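You operate a simulated robot arm through the tools that you are given. There is no shell and no other tool. Be economical: measure what you need, move in short steps, check, and stop when the job is done.

You run a simulated robot arm. Do the job below in one go: nothing can be reset, and whatever is moved stays where it is left.

JOB
Clear the milky fluid of the teal pump on ballast.
Fine: shut its inlet first; shut the ballast once the glass is clear and open the inlet only with the gauge in the green; both pumps keep running, keep off their warm cases.

It is judged by the outcome, as a careful person would: the job done as asked, and still so three seconds after it is handed in. It fails if anything else is knocked over, pushed out of place, dropped, spilled or broken.

ROBOT AND FRAMES
A 7-joint arm with a two-finger parallel gripper on a trunk, on a base that drives. Base frame: it is fixed to the floor where the robot stands at the start and does not move with it; the origin is under the middle of the robot, x ahead of it, y to its left, z up; the surface under the hand at the start is at about z = 0.56. Readings come in m, degrees, newtons and seconds.
With the tool pointing down near the work surface it reaches from about 0.1 to 0.54 m from the robot's upright axis, wherever it stands. Its first joint turns from -166.0 to 166.0 degrees. Places, roughly: cream pump ballast knob [0.4, -0.4, 0.8]; cream pump inlet valve [0.5, -0.4, 1]; cream pump switch [0.5, -0.4, 1]; cream pump tap [0.4, -0.3, 0.7]; pump [0.7, -0.3, 0.8]; teal pump ballast knob [0.5, -0.1, 0.8]; teal pump gauge [0.7, -0.1, 1.1]; teal pump glass [0.5, 0, 0.8]; teal pump inlet valve [0.6, 0, 1]; teal pump switch [0.6, -0.1, 1]; teal pump tap [0.5, 0, 0.7]. Payload 3.4 kg.
Tool frame: the origin (TCP) lies between the finger pads and is the grasp point; the fingertips stand 0.03 m ahead of it; z points along the fingers, y is the line along which they close. Largest opening 0.094 m; finger width 0.028, thickness 0.01; the body of the gripper, 0.05 by 0.096 m, starts 0.055 m behind the TCP.
Orientation is told as [roll, pitch, yaw] about the base's x, y, z axes, in that order, counted from this pose: with the fingers straight down and closing along the base's y, the tool's x points along the base's -x, its y along +y and its z along -z.

CONTROLS
- The arm moves only by the tool move_arm. Its arguments are lists of equal length, an entry for each row: "dp": the shift along the base's x, y, z in m, a list of three; "angular": the turn, a rotation vector about the base's x, y, z in degrees, a list of three. In form: {"dp": [[tx, ty, tz], ...], "angular": [[wx, wy, wz], ...]}. A call has 1 to 8 rows; each row is the pose to reach, as a shift and turn from the pose commanded when the call began. "jaw" is the closure in counts, from 0 (fully open) to 255 (shut), set as the call begins (left out, the last holds). Each row takes 0.2 s and may step no farther than 0.05 m and 8.6 degrees from the row before; otherwise, or with a gripper value out of range, the whole call is refused. A pose out of reach is approached as far as the arm can. The call stops where the force on the tool passes 40 N (or 10 N more than at its start, if that is more) or the arm is blocked; 0.2 s more then pass. The fingers move at their own pace (about 0.072 m/s each) and stop on an object; they squeeze with about 23 N. The grip force told is the motor's: it shows also when the fingers shut on nothing. Time passes only in rows, and 0.2 s behind the last, so rows that repeat a pose let the fingers close. The reply holds the time, the measured pose of the TCP, the force on the tool along the base axes, the opening and the grip force, in the units named above and with some noise, with the torque about the TCP (base axes, N m) and any sound that the robot's microphone picked up.
- Cameras (640 x 400 px; columns grow to the right, rows downward): "scene" is now at [0.0105, 0.1109, 1.5133]; the picture's right is [-0.51, -0.86, 0.00], its down [-0.59, 0.35, -0.73] and it looks along [0.63, -0.37, -0.68] (base axes); focal length 253 px, centre (320, 200). "wrist" rides on the gripper at [0.076, 0.014, -0.103] in the tool frame; the picture's right is [-0.18, 0.98, 0.00], its down [-0.75, -0.14, -0.64] and it looks along [-0.63, -0.12, 0.77] (tool axes); focal length 243 px, centre (320, 200). There is no depth. A picture from a camera that has moved, and an enlarged one, comes with that camera's place and axes in the base frame and with its lens.
- camera(camera): a new picture of that camera. No time passes.
- slide_trunk(by): slides the trunk up (or, below 0, down) by that many m; the arm and the scene camera ride with it, the base frame stays. It gives what a move gives, with no picture.
- roll_base(legs): drives the robot by 1 to 6 legs, each [ahead, left, turn to the left] in m, m and degrees, along the robot's own axes; the way and the turn of a leg run together, so that a leg with both is an arc; at most 1.5 m and 180 degrees a leg. The arm and the cameras ride along, it lands a little off, and it stops where it bumps. It gives what a move gives.
- aim_head(pan, tilt): turns the head with the scene camera to pan (to the left, within 155 degrees either way) and tilt (down, from -29 to 69), counted from straight ahead of the robot. It gives what a move gives.
- close_up(camera, box): a new picture of the part [left, top, right, bottom] of that camera's present view, enlarged. No time passes.
- job_done(): hands the job in; it is judged then, once.

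Work in short steps. Places have to be worked out from the pictures, the camera data and where the tool is seen: move nearer, look again, correct. Check each grasp and each placing, and mend what went wrong. You have 120 turns and 78 pictures in all, those below and enlarged ones among them. Open the gripper and draw the arm clear of the work before you hand the job in, unless the task says otherwise; then end with one line.

The tools are called after "Request:" as name(argument=value, ...) on one line, values as JSON. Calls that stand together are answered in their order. move_arm: Moves the arm, as the interface text tells. Its arguments: {"type":"object","properties":{"dp":{"type":"array","items":{"type":"array","items":{"type":"number"}}},"angular":{"type":"array","items":{"type":"array","items":{"type":"number"}}},"jaw":{"type":"number"}},"required":["dp","angular"]} The other tools are called the same way: slide_trunk (by) slides the trunk up or down; roll_base (legs) drives the base; aim_head (pan, tilt) turns the head that bears the scene camera; camera (camera) takes a picture; close_up (camera, box) takes an enlarged picture of a part of a camera's view; job_done () hands the job in.

At the start:

```text
time_s: 0.0
ee_pos: [0.4093, -0.0156, 1.2058]
tool_rot: [0.0, 0.0, 0.0]
contact_force: [-0.3, 0.1, 0.4]
ft_torque: [0.01, 0.01, 0.0]
opening: 0.0943
gripper_force: 0.0
trunk travel left (down, up): [-0.175, 0.211]
robot x, y, heading: [-0.0017, 0.0007, -0.2]
head pan, tilt: [-30.6, 43.1]
```

scene: 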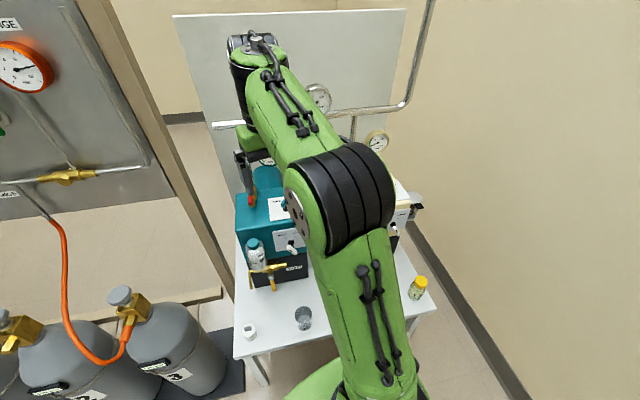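
wrist: 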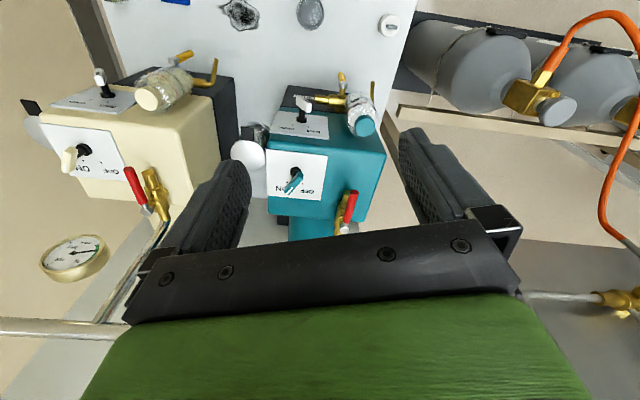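

The arm blocks the scene view of the teal pump, but the wrist camera sees it from above. I'll take enlarged views from both.

Request:
close_up(camera="wrist", box=[220, 60, 420, 250])

Request:
close_up(camera="scene", box=[220, 130, 340, 300])

```text
2.11 times, centred on (320, 155) of wrist
camera zoom: at [0.3303, -0.0038, 1.309], right [0.18, 0.98, 0.0], down [0.75, -0.14, 0.64], along [0.63, -0.12, -0.77], focal length 511 px, centre (320, 295)
```

zoom: 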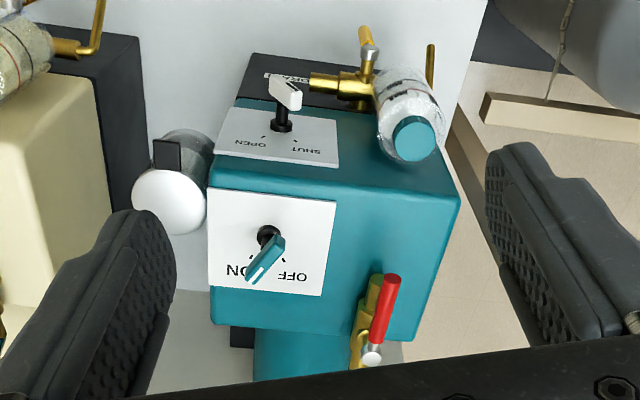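

```text
2.35 times, centred on (280, 215) of scene
camera zoom: at [0.0105, 0.1109, 1.5133], right [-0.51, -0.86, 0.0], down [-0.59, 0.35, -0.73], along [0.63, -0.37, -0.68], focal length 595 px, centre (414, 165)
```

zoom: 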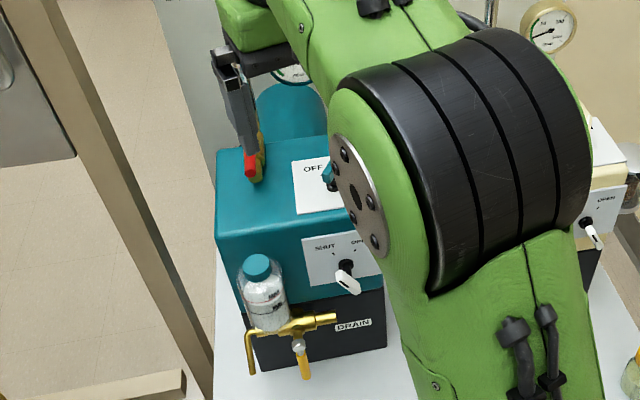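

I can see the teal pump's layout: ballast knob on the front face, switch on top, and a red inlet lever at the rear left. I'll swing the hand high and to the right to clear the scene camera's view.

Request:
move_arm(dp=[[-0.01, -0.04, 0.02], [-0.02, -0.08, 0.04], [-0.03, -0.12, 0.06], [-0.04, -0.16, 0.06], [-0.05, -0.2, 0.06], [-0.06, -0.24, 0.06], [-0.07, -0.28, 0.06], [-0.08, -0.32, 0.06]], angular=[[0, 0, 0], [0, 0, 0], [0, 0, 0], [0, 0, 0], [0, 0, 0], [0, 0, 0], [0, 0, 0], [0, 0, 0]])

Request:
aim_head(pan=-15, tilt=40)

Request:
camera(camera="scene")

Request:
camera(camera="wrist")

```text
time_s: 0.8
ee_pos: [0.3853, -0.1384, 1.2645]
tool_rot: [-0.6, -1.4, -0.6]
contact_force: [9.2, -10.8, -15.3]
ft_torque: [1.0, -0.14, 0.67]
opening: 0.094
gripper_force: 0.0
trunk travel left (down, up): [-0.175, 0.211]
robot x, y, heading: [0.0054, -0.0, 0.2]
head pan, tilt: [-30.6, 43.1]
stopped in row 4: the force on the tool passed its limit at 124 N (the readings are from after the stop); the commanded pose is now the measured one
```

```text
time_s: 1.6
ee_pos: [0.3848, -0.1371, 1.2648]
tool_rot: [-0.5, -1.4, -0.7]
contact_force: [16.3, -14.2, -29.3]
ft_torque: [1.06, -0.28, 0.77]
opening: 0.0941
gripper_force: 0.1
trunk travel left (down, up): [-0.175, 0.211]
robot x, y, heading: [0.004, 0.0012, -0.0]
head pan, tilt: [-15.0, 40.0]
```

```text
73 pictures are left
camera scene: at [0.0213, 0.1308, 1.5178], right [-0.26, -0.97, 0.0], down [-0.62, 0.17, -0.77], along [0.74, -0.2, -0.64], focal length 253 px, centre (320, 200)
```

scene: 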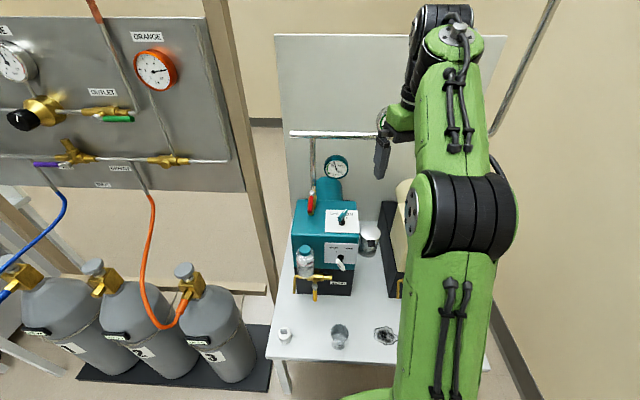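

```text
72 pictures are left
camera wrist: at [0.304, -0.1234, 1.3654], right [0.2, 0.98, 0.0], down [0.74, -0.14, 0.66], along [0.65, -0.13, -0.75], focal length 243 px, centre (320, 200)
```

wrist: 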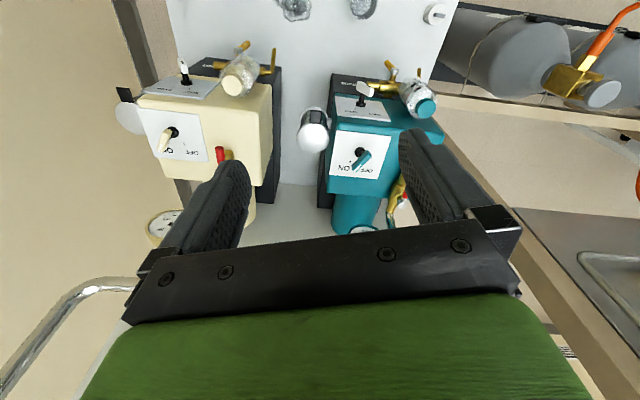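

The hand or wrist touched something, probably the pipe along the board. I'll back off towards where I came from.

Request:
move_arm(dp=[[0.01, 0.03, -0.01], [0.01, 0.05, -0.02]], angular=[[0, 0, 0], [0, 0, 0]])

Request:
close_up(camera="scene", box=[340, 0, 560, 220])

Request:
close_up(camera="scene", box=[270, 140, 400, 310])

```text
time_s: 2.2
ee_pos: [0.393, -0.0866, 1.244]
tool_rot: [-0.4, -1.3, -0.8]
contact_force: [0.1, 0.3, 0.3]
ft_torque: [0.01, -0.03, -0.02]
opening: 0.094
gripper_force: 0.0
trunk travel left (down, up): [-0.175, 0.211]
robot x, y, heading: [-0.0004, 0.0013, -0.1]
head pan, tilt: [-15.0, 40.0]
```

```text
1.82 times, centred on (450, 110) of scene
camera zoom: at [0.0209, 0.1312, 1.5178], right [-0.26, -0.97, 0.0], down [-0.62, 0.17, -0.77], along [0.74, -0.2, -0.64], focal length 460 px, centre (84, 364)
```

zoom: 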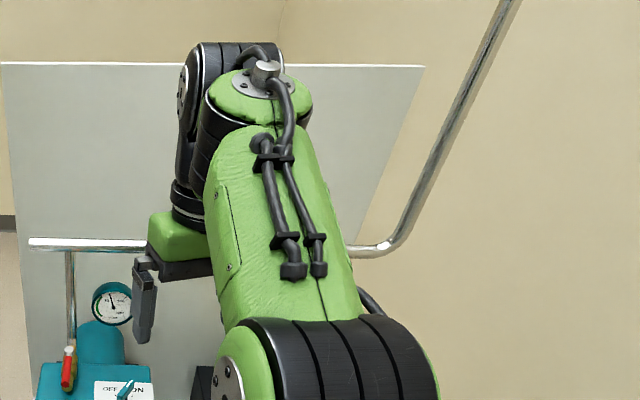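

```text
2.35 times, centred on (335, 225) of scene
camera zoom: at [0.0209, 0.1312, 1.5178], right [-0.26, -0.97, 0.0], down [-0.62, 0.17, -0.77], along [0.74, -0.2, -0.64], focal length 595 px, centre (285, 141)
```

zoom: 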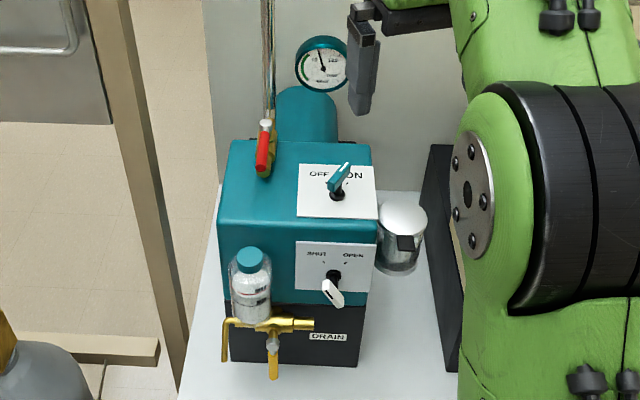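

The pictures put the red inlet lever at about x 0.60, y 0, hanging down from a pivot near z 1.04, with the ballast knob on the front face. The earlier contact was likely the wrist camera against the arm's own folded link. I'll back the base 0.15 m for room, then pitch the tool forward.

Request:
roll_base(legs=[[-0.15, 0, 0]])

Request:
move_arm(dp=[[0, 0, 0], [0, 0, 0], [0, 0, 0], [0.0, 0, 0], [0.0, 0, 0], [0, 0, 0]], angular=[[0, -8, 0], [0, -16, 0], [0, -24, 0], [0, -32, 0], [0, -40, 0], [0, -48, 0]])

Request:
camera(camera="scene")

Request:
camera(camera="wrist")

```text
time_s: 3.6
ee_pos: [0.2426, -0.0868, 1.2443]
tool_rot: [-0.6, -1.4, -0.7]
contact_force: [-1.0, -0.1, 0.3]
ft_torque: [0.01, 0.0, 0.03]
opening: 0.0939
gripper_force: 0.0
trunk travel left (down, up): [-0.175, 0.211]
robot x, y, heading: [-0.1521, 0.0016, 0.1]
head pan, tilt: [-15.0, 40.0]
```

```text
time_s: 5.0
ee_pos: [0.2433, -0.0872, 1.2442]
tool_rot: [0.5, -49.4, -1.2]
contact_force: [0.0, -0.1, 0.4]
ft_torque: [-0.01, 0.01, -0.02]
opening: 0.0942
gripper_force: 0.1
trunk travel left (down, up): [-0.175, 0.211]
robot x, y, heading: [-0.1478, 0.0017, -0.1]
head pan, tilt: [-15.0, 40.0]
```

```text
69 pictures are left
camera scene: at [-0.1286, 0.1313, 1.5178], right [-0.26, -0.97, 0.0], down [-0.62, 0.17, -0.77], along [0.74, -0.2, -0.64], focal length 253 px, centre (320, 200)
```

scene: 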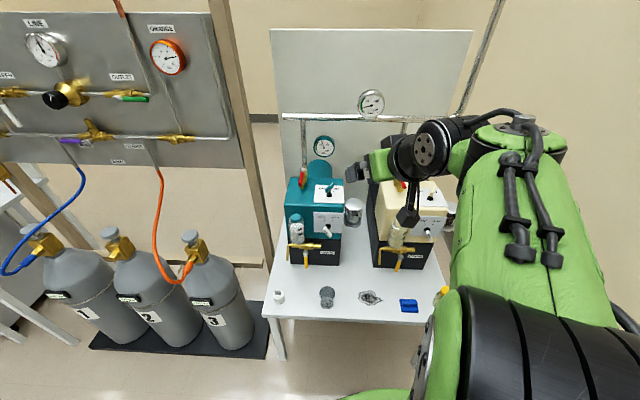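

```text
68 pictures are left
camera wrist: at [0.1144, -0.072, 1.2541], right [0.13, 0.98, 0.14], down [0.0, -0.15, 0.99], along [0.99, -0.13, -0.02], focal length 243 px, centre (320, 200)
```

wrist: 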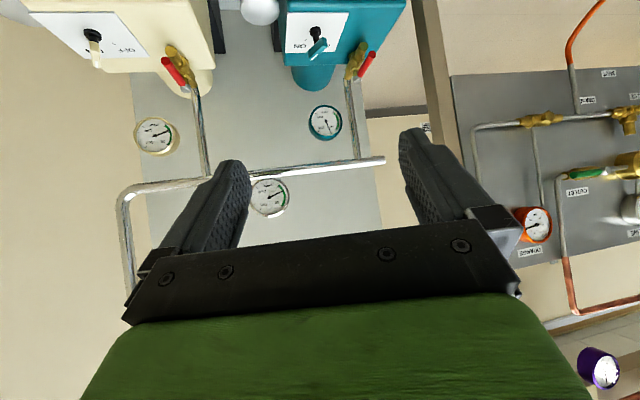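

The view is clear now. I'll enlarge the teal pump and its gauge.

Request:
close_up(camera="scene", box=[280, 155, 370, 275])

Request:
close_up(camera="scene", box=[300, 130, 348, 160])

Request:
close_up(camera="wrist", box=[270, 0, 400, 150])

```text
3.33 times, centred on (325, 215) of scene
camera zoom: at [-0.1286, 0.1313, 1.5178], right [-0.26, -0.97, 0.0], down [-0.62, 0.17, -0.77], along [0.74, -0.2, -0.64], focal length 843 px, centre (303, 150)
```

zoom: 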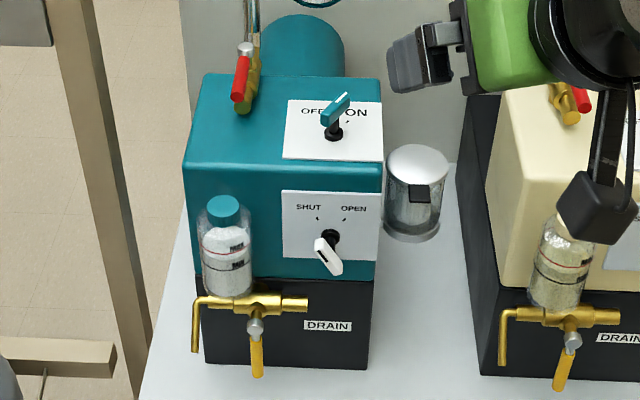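

```text
13.33 times, centred on (324, 145) of scene
camera zoom: at [-0.1286, 0.1313, 1.5178], right [-0.26, -0.97, 0.0], down [-0.62, 0.17, -0.77], along [0.74, -0.2, -0.64], focal length 3372 px, centre (267, 933)
```

zoom: 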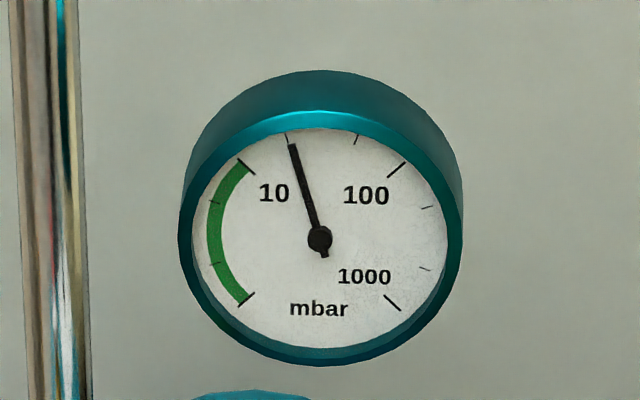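

```text
2.67 times, centred on (335, 75) of wrist
camera zoom: at [0.1144, -0.072, 1.2541], right [0.13, 0.98, 0.14], down [0.0, -0.15, 0.99], along [0.99, -0.13, -0.02], focal length 647 px, centre (280, 533)
```

zoom: 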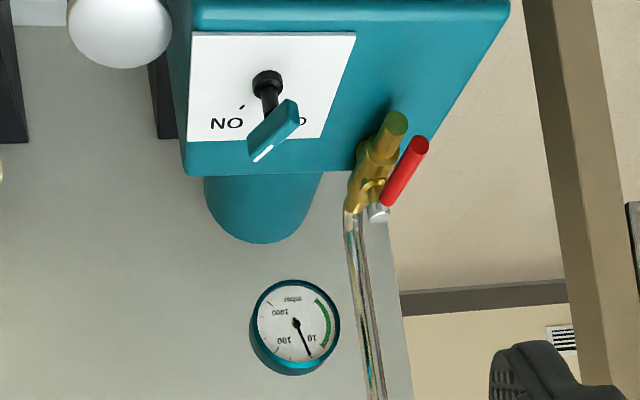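

The gauge reads about 14 mbar, just above the green. The ballast bar points to SHUT, and the inlet lever lies along its vertical pipe, so it is open. I'll move the wrist camera closer to learn the lever's pivot axis.

Request:
move_arm(dp=[[0.03, 0.02, -0.02], [0.06, 0.04, -0.04], [0.09, 0.06, -0.06], [0.12, 0.08, -0.08], [0.15, 0.1, -0.1], [0.17, 0.11, -0.12]], angular=[[0, 0, 0], [0, 0, 0], [0, 0, 0], [0, 0, 0], [0, 0, 0], [0, 0, 0]])

Request:
camera(camera="wrist")

```text
time_s: 6.4
ee_pos: [0.4149, 0.0236, 1.1232]
tool_rot: [0.3, -49.3, -1.0]
contact_force: [0.6, 0.7, 0.0]
ft_torque: [-0.01, -0.02, 0.02]
opening: 0.094
gripper_force: 0.1
trunk travel left (down, up): [-0.175, 0.211]
robot x, y, heading: [-0.1489, 0.0007, 0.0]
head pan, tilt: [-15.0, 40.0]
```

```text
64 pictures are left
camera wrist: at [0.2868, 0.0384, 1.1329], right [0.13, 0.98, 0.14], down [0.0, -0.15, 0.99], along [0.99, -0.13, -0.02], focal length 243 px, centre (320, 200)
```

wrist: 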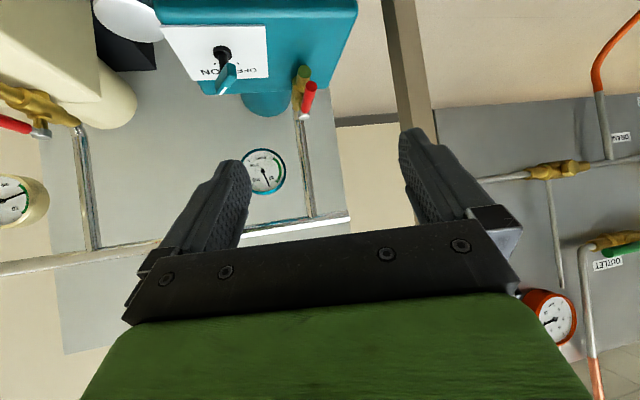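

Request:
close_up(camera="wrist", box=[260, 40, 360, 140])

Request:
close_up(camera="wrist", box=[0, 60, 110, 160])

Request:
close_up(camera="scene", box=[285, 150, 335, 200])

```text
4.00 times, centred on (310, 90) of wrist
camera zoom: at [0.2868, 0.0384, 1.1329], right [0.13, 0.98, 0.14], down [0.0, -0.15, 0.99], along [0.99, -0.13, -0.02], focal length 970 px, centre (360, 640)
```

zoom: 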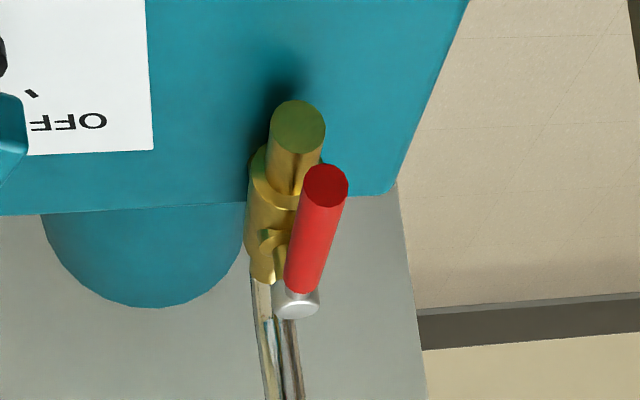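

```text
4.00 times, centred on (55, 110) of wrist
camera zoom: at [0.2868, 0.0384, 1.1329], right [0.13, 0.98, 0.14], down [0.0, -0.15, 0.99], along [0.99, -0.13, -0.02], focal length 970 px, centre (1380, 560)
```

zoom: 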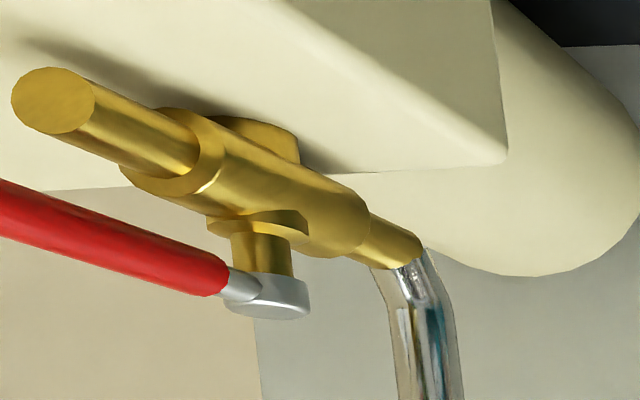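

```text
8.00 times, centred on (310, 175) of scene
camera zoom: at [-0.1272, 0.1313, 1.5178], right [-0.26, -0.97, 0.0], down [-0.62, 0.17, -0.77], along [0.74, -0.2, -0.64], focal length 2023 px, centre (400, 400)
```

zoom: 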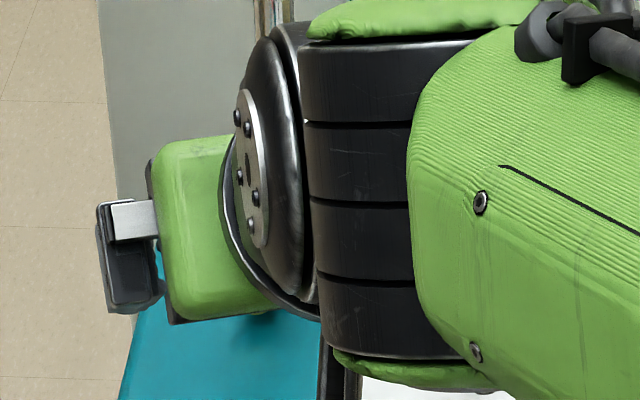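

The views agree: the valve body lies along x above the pump's rear top, and the lever is horizontal, from a pivot at about (0.665, -0.017, 0.99) to a tip at (0.59, 0.01, 0.985). It swings about a vertical axis. I'll make the tool steeper, shut the fingers into a post, and drive forward again for reach.

Request:
move_arm(dp=[[-0.02, -0.01, 0.02], [-0.04, -0.02, 0.03], [-0.05, -0.04, 0.03], [-0.05, -0.05, 0.03], [-0.05, -0.05, 0.03]], angular=[[0, 7, 0], [0, 14, 0], [0, 21, 0], [0, 27, 0], [0, 27, 0]], jaw=255)

Request:
roll_base(legs=[[0.14, 0, 0]])

Request:
camera(camera="wrist")

Request:
camera(camera="scene")

```text
time_s: 7.6
ee_pos: [0.3647, -0.0277, 1.1534]
tool_rot: [-0.2, -22.2, -0.8]
contact_force: [1.1, 0.1, -0.1]
ft_torque: [0.01, -0.01, 0.03]
opening: 0.0
gripper_force: 23.0
trunk travel left (down, up): [-0.175, 0.211]
robot x, y, heading: [-0.1457, -0.0002, -0.1]
head pan, tilt: [-15.0, 40.0]
```

```text
time_s: 8.9
ee_pos: [0.5058, -0.0268, 1.1537]
tool_rot: [-0.2, -22.3, -0.7]
contact_force: [1.1, 0.7, -0.7]
ft_torque: [-0.01, 0.04, -0.02]
opening: 0.0001
gripper_force: 22.8
trunk travel left (down, up): [-0.175, 0.211]
robot x, y, heading: [-0.0105, 0.0005, -0.2]
head pan, tilt: [-15.0, 40.0]
```

```text
60 pictures are left
camera wrist: at [0.3958, -0.0124, 1.2203], right [0.18, 0.98, 0.07], down [0.45, -0.15, 0.88], along [0.87, -0.13, -0.47], focal length 243 px, centre (320, 200)
```

wrist: 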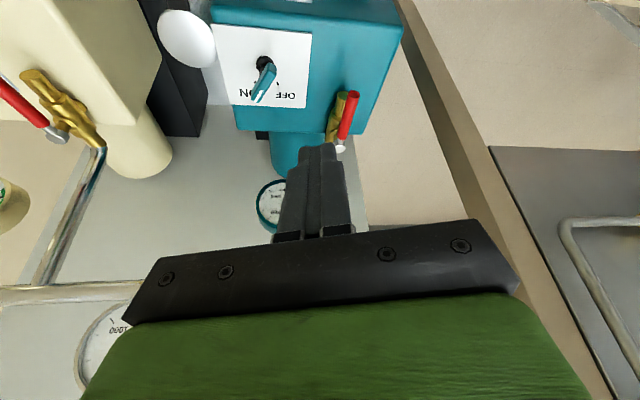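

```text
59 pictures are left
camera scene: at [0.0136, 0.1311, 1.5178], right [-0.26, -0.97, 0.0], down [-0.62, 0.17, -0.77], along [0.74, -0.2, -0.64], focal length 253 px, centre (320, 200)
```

scene: 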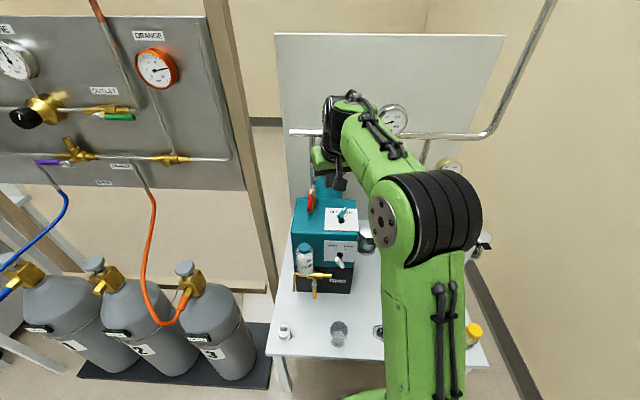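

My estimates hold up: lever tip (0.594, 0.004) and pivot (0.672, -0.018). I'll go above the lever's right side first, then partway down, and look.

Request:
move_arm(dp=[[0.04, -0.005, -0.02], [0.08, -0.007, -0.04], [0.099, -0.008, -0.07], [0.099, -0.008, -0.1]], angular=[[0, 0, 0], [0, 0, 0], [0, 0, 0], [0, 0, 0]])

Request:
camera(camera="wrist")

Request:
close_up(camera="scene", box=[280, 140, 370, 230])

```text
time_s: 9.9
ee_pos: [0.6035, -0.0345, 1.0536]
tool_rot: [-0.2, -22.3, -0.7]
contact_force: [-1.2, 0.2, 0.9]
ft_torque: [0.02, -0.02, -0.01]
opening: 0.0
gripper_force: 23.6
trunk travel left (down, up): [-0.175, 0.211]
robot x, y, heading: [-0.0156, 0.0035, -0.0]
head pan, tilt: [-15.0, 40.0]
```

```text
58 pictures are left
camera wrist: at [0.4928, -0.0206, 1.1215], right [0.18, 0.98, 0.07], down [0.45, -0.14, 0.88], along [0.87, -0.13, -0.47], focal length 243 px, centre (320, 200)
```

wrist: 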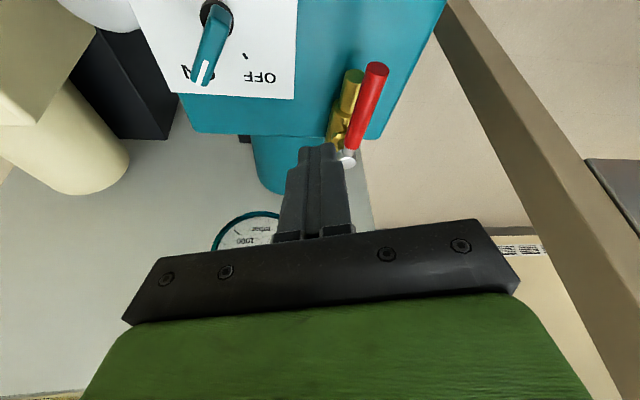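

```text
4.44 times, centred on (325, 185) of scene
camera zoom: at [0.0114, 0.1311, 1.5178], right [-0.26, -0.97, 0.0], down [-0.62, 0.17, -0.77], along [0.74, -0.2, -0.64], focal length 1124 px, centre (298, 267)
```

zoom: 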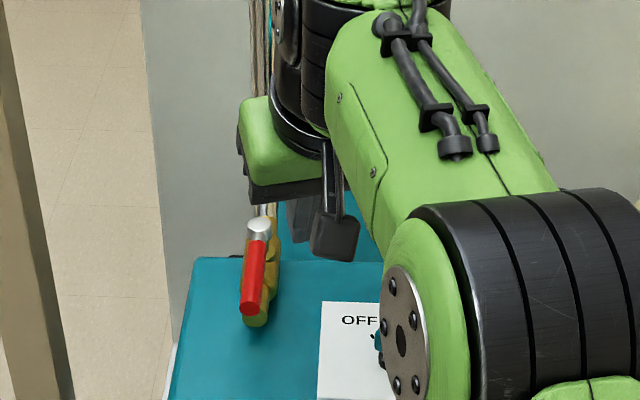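

The lever centre is about z 0.988 and the valve stub's top about 0.96, so a fingertip height of 0.97 catches the lever and clears the body. I'll descend to that on the right side.

Request:
move_arm(dp=[[0.0, 0.0, -0.025], [0.0, 0.0, -0.04], [0.0, 0.0, -0.055]], angular=[[0, 0, 0], [0, 0, 0], [0, 0, 0]])

Request:
camera(camera="wrist")

Request:
close_up(camera="scene", box=[280, 150, 370, 230])

```text
time_s: 10.7
ee_pos: [0.6041, -0.0356, 0.999]
tool_rot: [-0.2, -22.2, -0.8]
contact_force: [0.4, -0.3, 0.8]
ft_torque: [0.02, 0.0, 0.03]
opening: 0.0002
gripper_force: 23.1
trunk travel left (down, up): [-0.175, 0.211]
robot x, y, heading: [-0.0111, 0.0018, 0.0]
head pan, tilt: [-15.0, 40.0]
```

```text
56 pictures are left
camera wrist: at [0.493, -0.021, 1.0657], right [0.18, 0.98, 0.07], down [0.45, -0.15, 0.88], along [0.87, -0.13, -0.47], focal length 243 px, centre (320, 200)
```

wrist: 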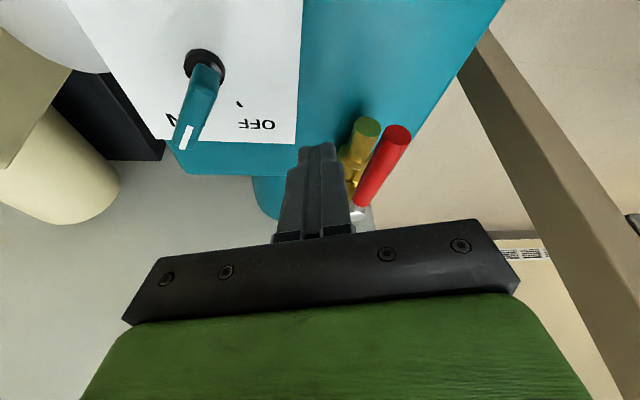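

```text
5.00 times, centred on (325, 190) of scene
camera zoom: at [0.012, 0.1311, 1.5178], right [-0.26, -0.97, 0.0], down [-0.62, 0.17, -0.77], along [0.74, -0.2, -0.64], focal length 1265 px, centre (295, 250)
```

zoom: 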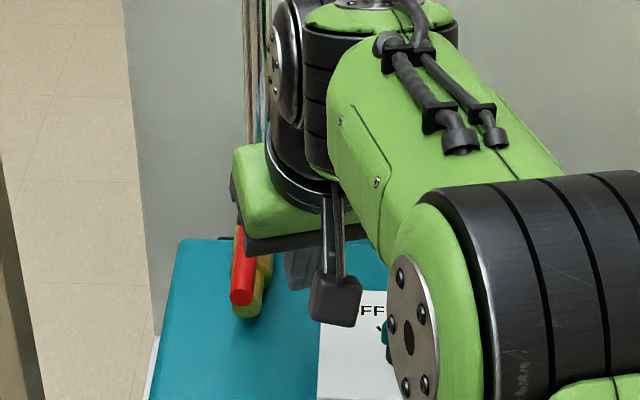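

The post is beside the lever on its right. I'll push gently left (+y) to test the turning direction.

Request:
move_arm(dp=[[0.0, 0.01, 0], [0.0, 0.02, 0], [0.002, 0.03, 0], [0.004, 0.04, 0]], angular=[[0, 0, 0], [0, 0, 0], [0, 0, 0], [0, 0, 0]])

Request:
camera(camera="wrist")

```text
time_s: 11.7
ee_pos: [0.6094, 0.0051, 0.9995]
tool_rot: [-0.2, -22.3, -0.7]
contact_force: [0.4, -0.1, -0.1]
ft_torque: [-0.03, 0.01, -0.01]
opening: 0.0
gripper_force: 23.0
trunk travel left (down, up): [-0.175, 0.211]
robot x, y, heading: [-0.0101, 0.0043, -0.1]
head pan, tilt: [-15.0, 40.0]
```

```text
54 pictures are left
camera wrist: at [0.4977, 0.0191, 1.0656], right [0.18, 0.98, 0.07], down [0.45, -0.15, 0.88], along [0.87, -0.13, -0.47], focal length 243 px, centre (320, 200)
```

wrist: 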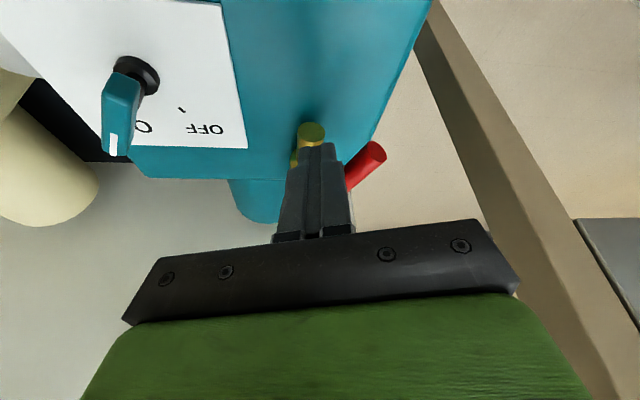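

The lever turns freely to the left. I'll follow its arc about the pivot to a quarter turn.

Request:
move_arm(dp=[[0.009, 0.006, 0], [0.015, 0.014, 0], [0.022, 0.021, 0], [0.031, 0.027, 0], [0.039, 0.031, 0], [0.047, 0.034, 0], [0.053, 0.035, 0]], angular=[[0, 0, 0], [0, 0, 0], [0, 0, 0], [0, 0, 0], [0, 0, 0], [0, 0, 0], [0, 0, 0]])

Request:
camera(camera="wrist")

Request:
close_up(camera="scene", box=[280, 140, 370, 230])

```text
time_s: 13.3
ee_pos: [0.6546, 0.0387, 0.9978]
tool_rot: [-0.1, -22.4, -0.7]
contact_force: [0.9, 0.7, 0.2]
ft_torque: [-0.01, 0.01, -0.04]
opening: 0.0
gripper_force: 22.7
out of reach, approached as far as the arm can: row 7
trunk travel left (down, up): [-0.175, 0.211]
robot x, y, heading: [-0.0089, -0.001, 0.0]
head pan, tilt: [-15.0, 40.0]
```

```text
53 pictures are left
camera wrist: at [0.5438, 0.0529, 1.0649], right [0.18, 0.98, 0.07], down [0.45, -0.15, 0.88], along [0.87, -0.13, -0.47], focal length 243 px, centre (320, 200)
```

wrist: 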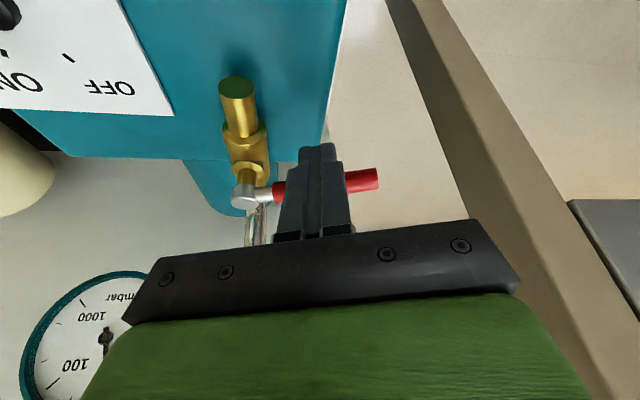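

```text
4.44 times, centred on (325, 185) of scene
camera zoom: at [0.0113, 0.1311, 1.5178], right [-0.26, -0.97, 0.0], down [-0.62, 0.17, -0.77], along [0.74, -0.2, -0.64], focal length 1124 px, centre (298, 267)
```

zoom: 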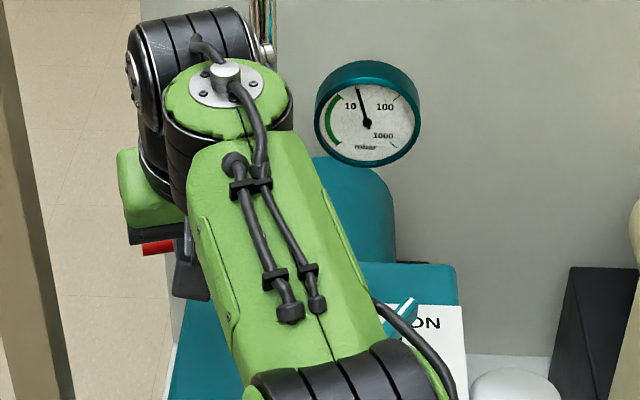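

The lever has turned roughly 78° and the arm is near its reach limit. I'll tilt the tool forward a bit to gain reach and finish the swing.

Request:
move_arm(dp=[[0.0, 0.001, 0.003], [0.005, 0.001, 0.004], [0.012, 0.001, 0.004], [0.017, 0.001, 0.004], [0.02, 0.001, 0.004]], angular=[[0, -5, 0], [0, -10, 0], [0, -14, 0], [0, -14, 0], [0, -14, 0]])

Request:
camera(camera="wrist")

```text
time_s: 14.5
ee_pos: [0.6721, 0.0398, 1.0026]
tool_rot: [0.2, -36.3, -0.9]
contact_force: [-5.1, 0.4, 2.8]
ft_torque: [-0.06, 0.03, -0.04]
opening: 0.0001
gripper_force: 23.3
trunk travel left (down, up): [-0.175, 0.211]
robot x, y, heading: [-0.0117, -0.0012, -0.1]
head pan, tilt: [-15.0, 40.0]
```

```text
51 pictures are left
camera wrist: at [0.5494, 0.0544, 1.0415], right [0.16, 0.98, 0.11], down [0.22, -0.15, 0.96], along [0.96, -0.13, -0.24], focal length 243 px, centre (320, 200)
```

wrist: 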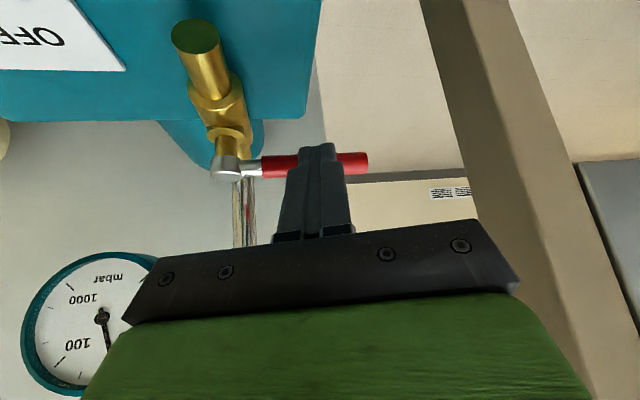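

The lever is now perpendicular to the valve body, with slight stop resistance (5 N), so the inlet is shut. I'll back off and rise, then watch the gauge.

Request:
move_arm(dp=[[-0.02, 0.0, 0.005], [-0.04, 0.0, 0.03], [-0.06, 0.0, 0.06], [-0.1, 0.0, 0.09], [-0.14, -0.0, 0.1], [-0.19, -0.0, 0.1]], angular=[[0, 0, 0], [0, 0, 0], [0, 0, 0], [0, 0, 0], [0, 0, 0], [0, 0, 0]])

Request:
camera(camera="wrist")

```text
time_s: 15.9
ee_pos: [0.4828, 0.0392, 1.1044]
tool_rot: [0.1, -36.4, -0.8]
contact_force: [-0.5, 0.3, 0.2]
ft_torque: [-0.03, 0.01, 0.01]
opening: 0.0002
gripper_force: 23.0
trunk travel left (down, up): [-0.175, 0.211]
robot x, y, heading: [-0.0131, -0.0017, -0.1]
head pan, tilt: [-15.0, 40.0]
```

```text
50 pictures are left
camera wrist: at [0.3597, 0.0535, 1.1411], right [0.16, 0.98, 0.11], down [0.22, -0.14, 0.96], along [0.96, -0.13, -0.24], focal length 243 px, centre (320, 200)
```

wrist: 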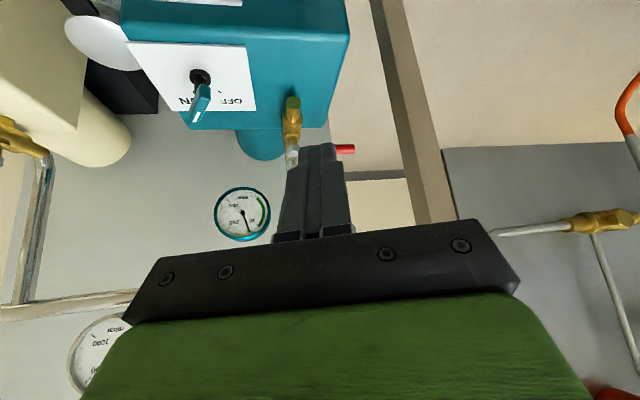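

The inlet lever now stands across the valve. I'll back the base off, open the fingers, and pitch the tool to horizontal for the ballast knob. Rough triangulation puts the knob hub at (0.505, -0.07, 0.835), with the pump front yawed about 15°.

Request:
roll_base(legs=[[-0.2, 0, 0]])

Request:
move_arm(dp=[[0.0, -0.01, -0.01], [0.0, -0.02, -0.02], [0.0, -0.02, -0.03], [0.0, -0.03, -0.04], [0.0, -0.03, -0.05], [0.0, -0.03, -0.06], [0.0, -0.03, -0.07]], angular=[[0, -8, 0], [0, -16, 0], [0, -24, 0], [0, -32, 0], [0, -40, 0], [0, -47, 0], [0, -53.5, 0]], jaw=100)

Request:
camera(camera="scene")

Request:
close_up(camera="scene", box=[300, 200, 350, 250])

```text
time_s: 17.5
ee_pos: [0.2835, 0.0411, 1.1027]
tool_rot: [0.1, -36.4, -0.6]
contact_force: [-0.2, 0.6, -0.3]
ft_torque: [0.02, -0.02, 0.03]
opening: 0.0
gripper_force: 22.8
trunk travel left (down, up): [-0.175, 0.211]
robot x, y, heading: [-0.212, -0.0011, 0.2]
head pan, tilt: [-15.0, 40.0]
```

```text
time_s: 19.1
ee_pos: [0.2824, 0.0087, 1.0421]
tool_rot: [4.1, -83.3, -4.4]
contact_force: [0.2, -1.3, -0.3]
ft_torque: [-0.01, -0.04, 0.0]
opening: 0.0573
gripper_force: 0.1
out of reach, approached as far as the arm can: row 7
trunk travel left (down, up): [-0.175, 0.211]
robot x, y, heading: [-0.2099, 0.0017, -0.0]
head pan, tilt: [-15.0, 40.0]
```

```text
49 pictures are left
camera scene: at [-0.1903, 0.1288, 1.518], right [-0.26, -0.97, 0.0], down [-0.62, 0.17, -0.77], along [0.74, -0.19, -0.64], focal length 253 px, centre (320, 200)
```

scene: 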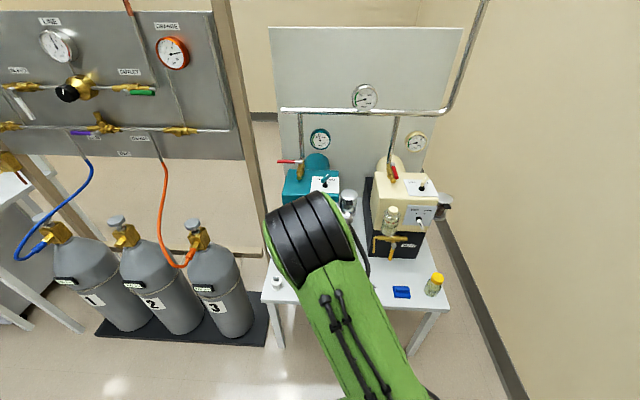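

```text
8.00 times, centred on (325, 225) of scene
camera zoom: at [-0.1903, 0.1288, 1.518], right [-0.26, -0.97, 0.0], down [-0.62, 0.17, -0.77], along [0.74, -0.19, -0.64], focal length 2023 px, centre (280, 0)
```

zoom: 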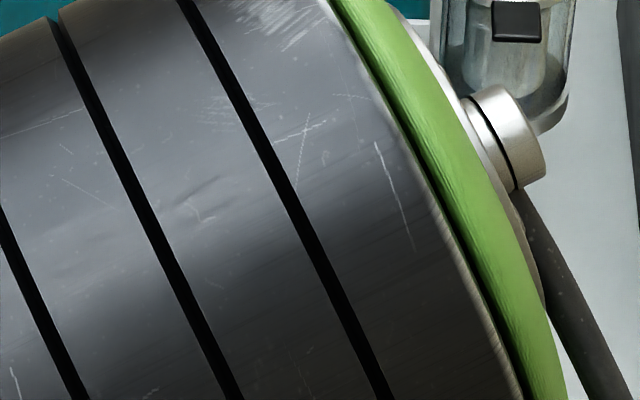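

The elbow blocks the head camera, so I'll look through the wrist camera.

Request:
camera(camera="wrist")

```text
47 pictures are left
camera wrist: at [0.1711, 0.0229, 0.979], right [0.03, 0.98, 0.19], down [-0.55, -0.14, 0.82], along [0.83, -0.13, 0.54], focal length 243 px, centre (320, 200)
```

wrist: 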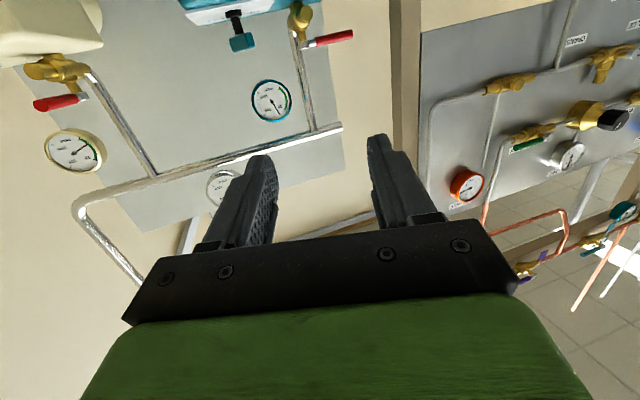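

With the tool level, the wrist camera looks up over the knob, so I'll work by the scene camera. I'll shift the base left so the arm comes in along the pump's own axis (about -15°) and the head sees past the arm.

Request:
roll_base(legs=[[0, 0.17, 0]])

Request:
aim_head(pan=-22, tilt=38)

Request:
camera(camera="scene")

```text
time_s: 20.6
ee_pos: [0.2832, 0.1868, 1.0421]
tool_rot: [3.4, -83.3, -3.4]
contact_force: [-0.3, 0.4, 0.2]
ft_torque: [-0.01, -0.01, -0.03]
opening: 0.0571
gripper_force: 0.2
trunk travel left (down, up): [-0.175, 0.211]
robot x, y, heading: [-0.2122, 0.1741, 0.2]
head pan, tilt: [-15.0, 40.0]
```

```text
time_s: 21.3
ee_pos: [0.283, 0.186, 1.0416]
tool_rot: [3.8, -83.3, -4.1]
contact_force: [0.1, 0.1, -0.3]
ft_torque: [-0.03, -0.03, -0.04]
opening: 0.0571
gripper_force: 0.0
trunk travel left (down, up): [-0.175, 0.211]
robot x, y, heading: [-0.2119, 0.1767, 0.1]
head pan, tilt: [-22.0, 38.0]
```

```text
46 pictures are left
camera scene: at [-0.1931, 0.2941, 1.5208], right [-0.37, -0.93, 0.0], down [-0.57, 0.23, -0.79], along [0.73, -0.29, -0.62], focal length 253 px, centre (320, 200)
```

scene: 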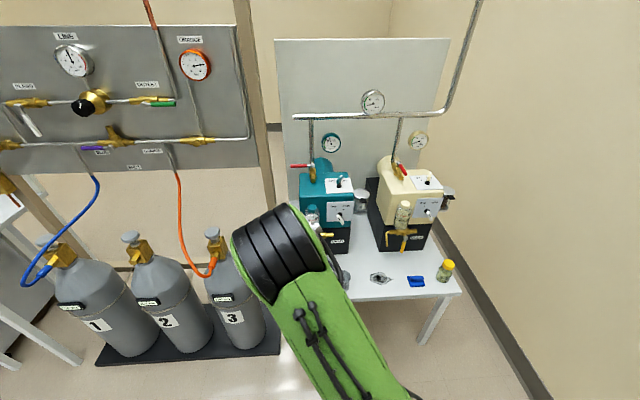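

Request:
close_up(camera="scene", box=[290, 155, 370, 255])

Request:
close_up(camera="scene", box=[320, 195, 360, 230])

```text
4.00 times, centred on (330, 205) of scene
camera zoom: at [-0.1931, 0.2941, 1.5208], right [-0.37, -0.93, 0.0], down [-0.57, 0.23, -0.79], along [0.73, -0.29, -0.62], focal length 1012 px, centre (280, 180)
```

zoom: 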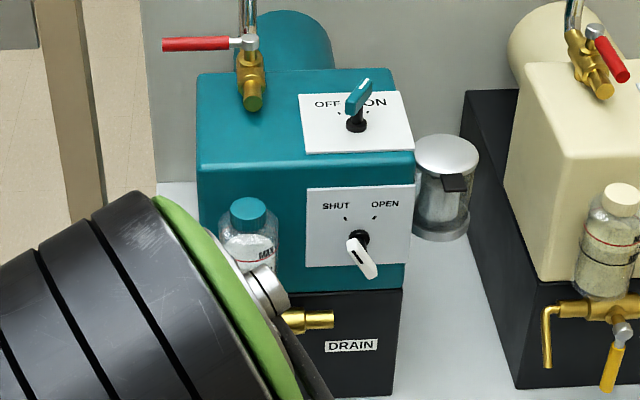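

```text
11.43 times, centred on (340, 212) of scene
camera zoom: at [-0.1931, 0.2941, 1.5208], right [-0.37, -0.93, 0.0], down [-0.57, 0.23, -0.79], along [0.73, -0.29, -0.62], focal length 2890 px, centre (91, 57)
```

zoom: 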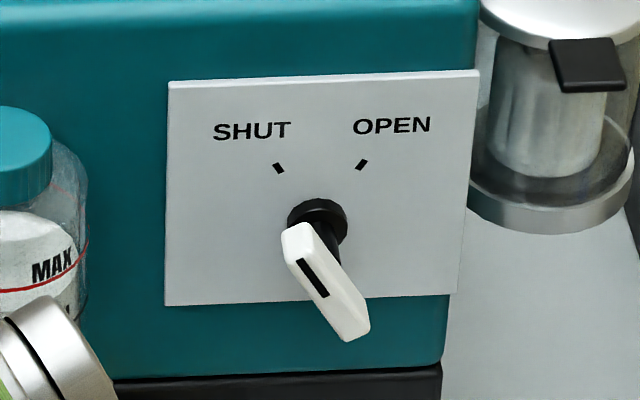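

The knob is clear: the bar points at SHUT and OPEN is about 73° clockwise. I put the hub at (0.50, -0.068, 0.836) with the bar 2–4 cm out from the panel. I'll move to a stand-off and yaw the tool to the pump's axis.

Request:
move_arm(dp=[[0.01, -0.035, -0.02], [0.02, -0.07, -0.04], [0.03, -0.105, -0.06], [0.04, -0.14, -0.08], [0.05, -0.175, -0.11], [0.06, -0.2, -0.14], [0.07, -0.217, -0.17], [0.08, -0.217, -0.2]], angular=[[0, 0, -2], [0, 0, -4], [0, 0, -6], [0, 0, -8], [0, 0, -10], [0, 0, -12], [0, 0, -14], [0, 0, -15]])

Request:
camera(camera="scene")

Request:
camera(camera="wrist")

```text
time_s: 23.1
ee_pos: [0.3637, -0.031, 0.8426]
tool_rot: [3.9, -83.2, -19.1]
contact_force: [1.0, 0.1, -0.8]
ft_torque: [-0.01, -0.02, 0.01]
opening: 0.0571
gripper_force: 0.0
trunk travel left (down, up): [-0.175, 0.211]
robot x, y, heading: [-0.2124, 0.1709, 0.4]
head pan, tilt: [-22.0, 38.0]
```

```text
43 pictures are left
camera scene: at [-0.1928, 0.2939, 1.5208], right [-0.37, -0.93, 0.0], down [-0.57, 0.23, -0.79], along [0.73, -0.29, -0.62], focal length 253 px, centre (320, 200)
```

scene: 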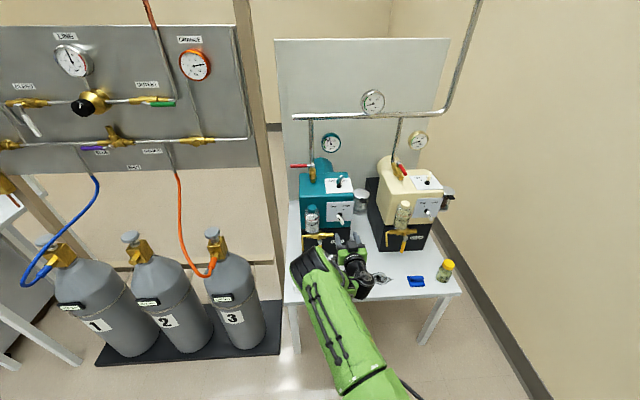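

```text
42 pictures are left
camera wrist: at [0.259, 0.0096, 0.779], right [0.28, 0.94, 0.19], down [-0.57, 0.0, 0.82], along [0.77, -0.34, 0.54], focal length 243 px, centre (320, 200)
```

wrist: 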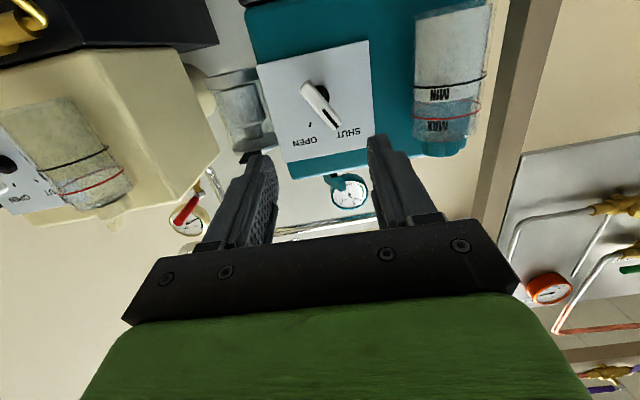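

Both cameras now see the knob and the glass, which is still milky. The refined bar face centre is (0.476, -0.062, 0.825), and the tool axis lines up with the pump's axis. I'll roll the fingers -36° to match the bar and check.

Request:
move_arm(dp=[[0.005, -0.002, -0.003], [0.01, -0.003, -0.006], [0.015, -0.004, -0.01], [0.02, -0.005, -0.014], [0.025, -0.0065, -0.014]], angular=[[-6.9, 1.9, 0.8], [-13.8, 3.8, 1.6], [-20.7, 5.6, 2.3], [-27.6, 7.5, 3.1], [-34.5, 9.4, 3.9]])

Request:
camera(camera="wrist")

Request:
close_up(camera="scene", box=[290, 180, 380, 280])

```text
time_s: 24.3
ee_pos: [0.3876, -0.0372, 0.8293]
tool_rot: [-78.6, -53.8, 65.3]
contact_force: [0.3, 0.2, -0.6]
ft_torque: [-0.01, -0.01, 0.0]
opening: 0.0573
gripper_force: 0.0
trunk travel left (down, up): [-0.175, 0.211]
robot x, y, heading: [-0.2114, 0.1745, 0.4]
head pan, tilt: [-22.0, 38.0]
```

```text
41 pictures are left
camera wrist: at [0.2715, -0.0416, 0.7711], right [0.19, 0.89, -0.42], down [-0.45, 0.46, 0.76], along [0.87, 0.04, 0.49], focal length 243 px, centre (320, 200)
```

wrist: 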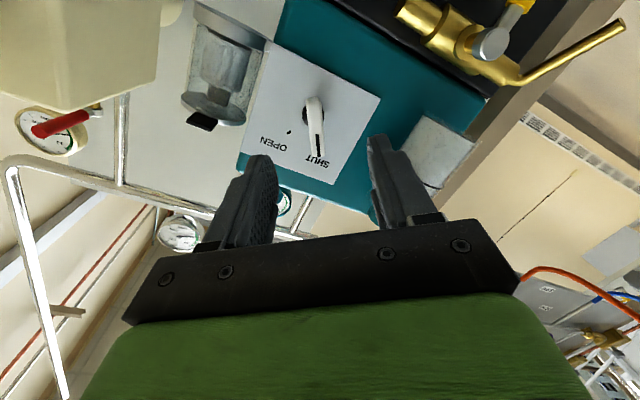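

```text
4.00 times, centred on (335, 230) of scene
camera zoom: at [-0.193, 0.2941, 1.5208], right [-0.37, -0.93, 0.0], down [-0.57, 0.23, -0.79], along [0.73, -0.29, -0.62], focal length 1012 px, centre (260, 80)
```

zoom: 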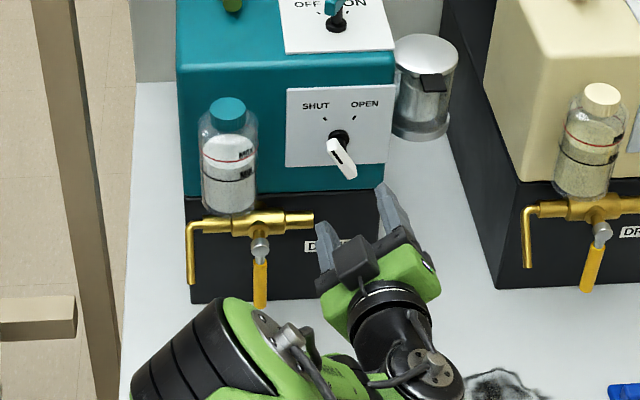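

The fingers are parallel to the bar and centred on it. I'll advance along the tool axis to straddle it.

Request:
move_arm(dp=[[0.025, -0.008, -0.001], [0.045, -0.0145, -0.002], [0.06, -0.0195, -0.003], [0.072, -0.0235, -0.004], [0.08, -0.026, -0.004]], angular=[[0, 0, 0], [0, 0, 0], [0, 0, 0], [0, 0, 0], [0, 0, 0]])

Request:
camera(camera="wrist")

Request:
close_up(camera="scene", box=[310, 185, 370, 245])

```text
time_s: 25.5
ee_pos: [0.4667, -0.0635, 0.8238]
tool_rot: [-78.5, -53.9, 65.3]
contact_force: [0.7, 0.1, 0.1]
ft_torque: [0.0, -0.01, 0.01]
opening: 0.0574
gripper_force: 0.0
trunk travel left (down, up): [-0.175, 0.211]
robot x, y, heading: [-0.2127, 0.1721, 0.4]
head pan, tilt: [-22.0, 38.0]
```

```text
39 pictures are left
camera wrist: at [0.3513, -0.0675, 0.767], right [0.19, 0.89, -0.42], down [-0.45, 0.46, 0.77], along [0.87, 0.04, 0.49], focal length 243 px, centre (320, 200)
```

wrist: 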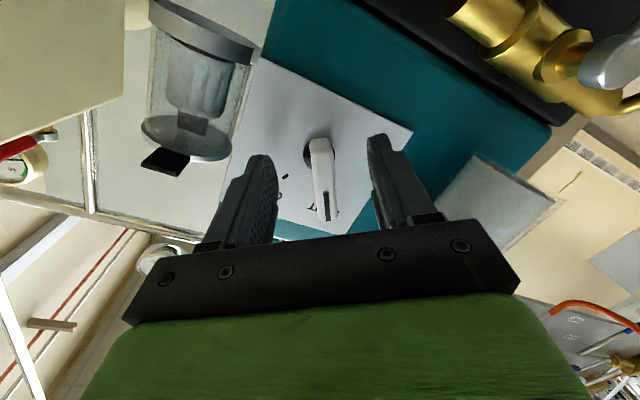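

```text
6.67 times, centred on (340, 215) of scene
camera zoom: at [-0.193, 0.294, 1.5208], right [-0.37, -0.93, 0.0], down [-0.57, 0.23, -0.79], along [0.73, -0.29, -0.62], focal length 1686 px, centre (187, 100)
```

zoom: 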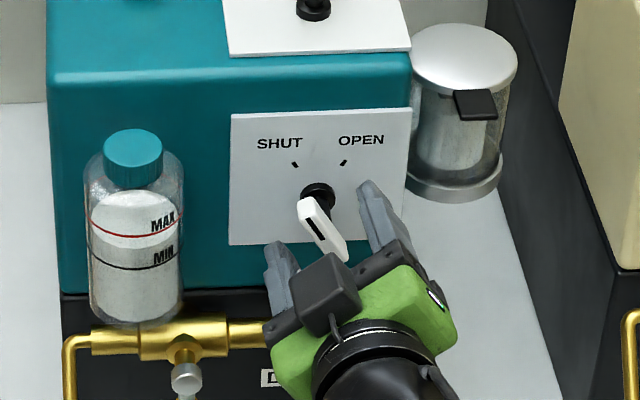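

The bar sits centred between the fingers. I'll close on it.

Request:
move_arm(dp=[[0, 0, 0], [0, 0, 0], [0, 0, 0], [0, 0, 0]], angular=[[0, 0, 0], [0, 0, 0], [0, 0, 0], [0, 0, 0]], jaw=255)

```text
time_s: 26.5
ee_pos: [0.4672, -0.0628, 0.823]
tool_rot: [-78.4, -54.1, 65.2]
contact_force: [-0.7, 7.7, -6.3]
ft_torque: [1.17, -0.45, -0.65]
opening: 0.0157
gripper_force: 44.3
trunk travel left (down, up): [-0.175, 0.211]
robot x, y, heading: [-0.2102, 0.1755, 0.4]
head pan, tilt: [-22.0, 38.0]
```

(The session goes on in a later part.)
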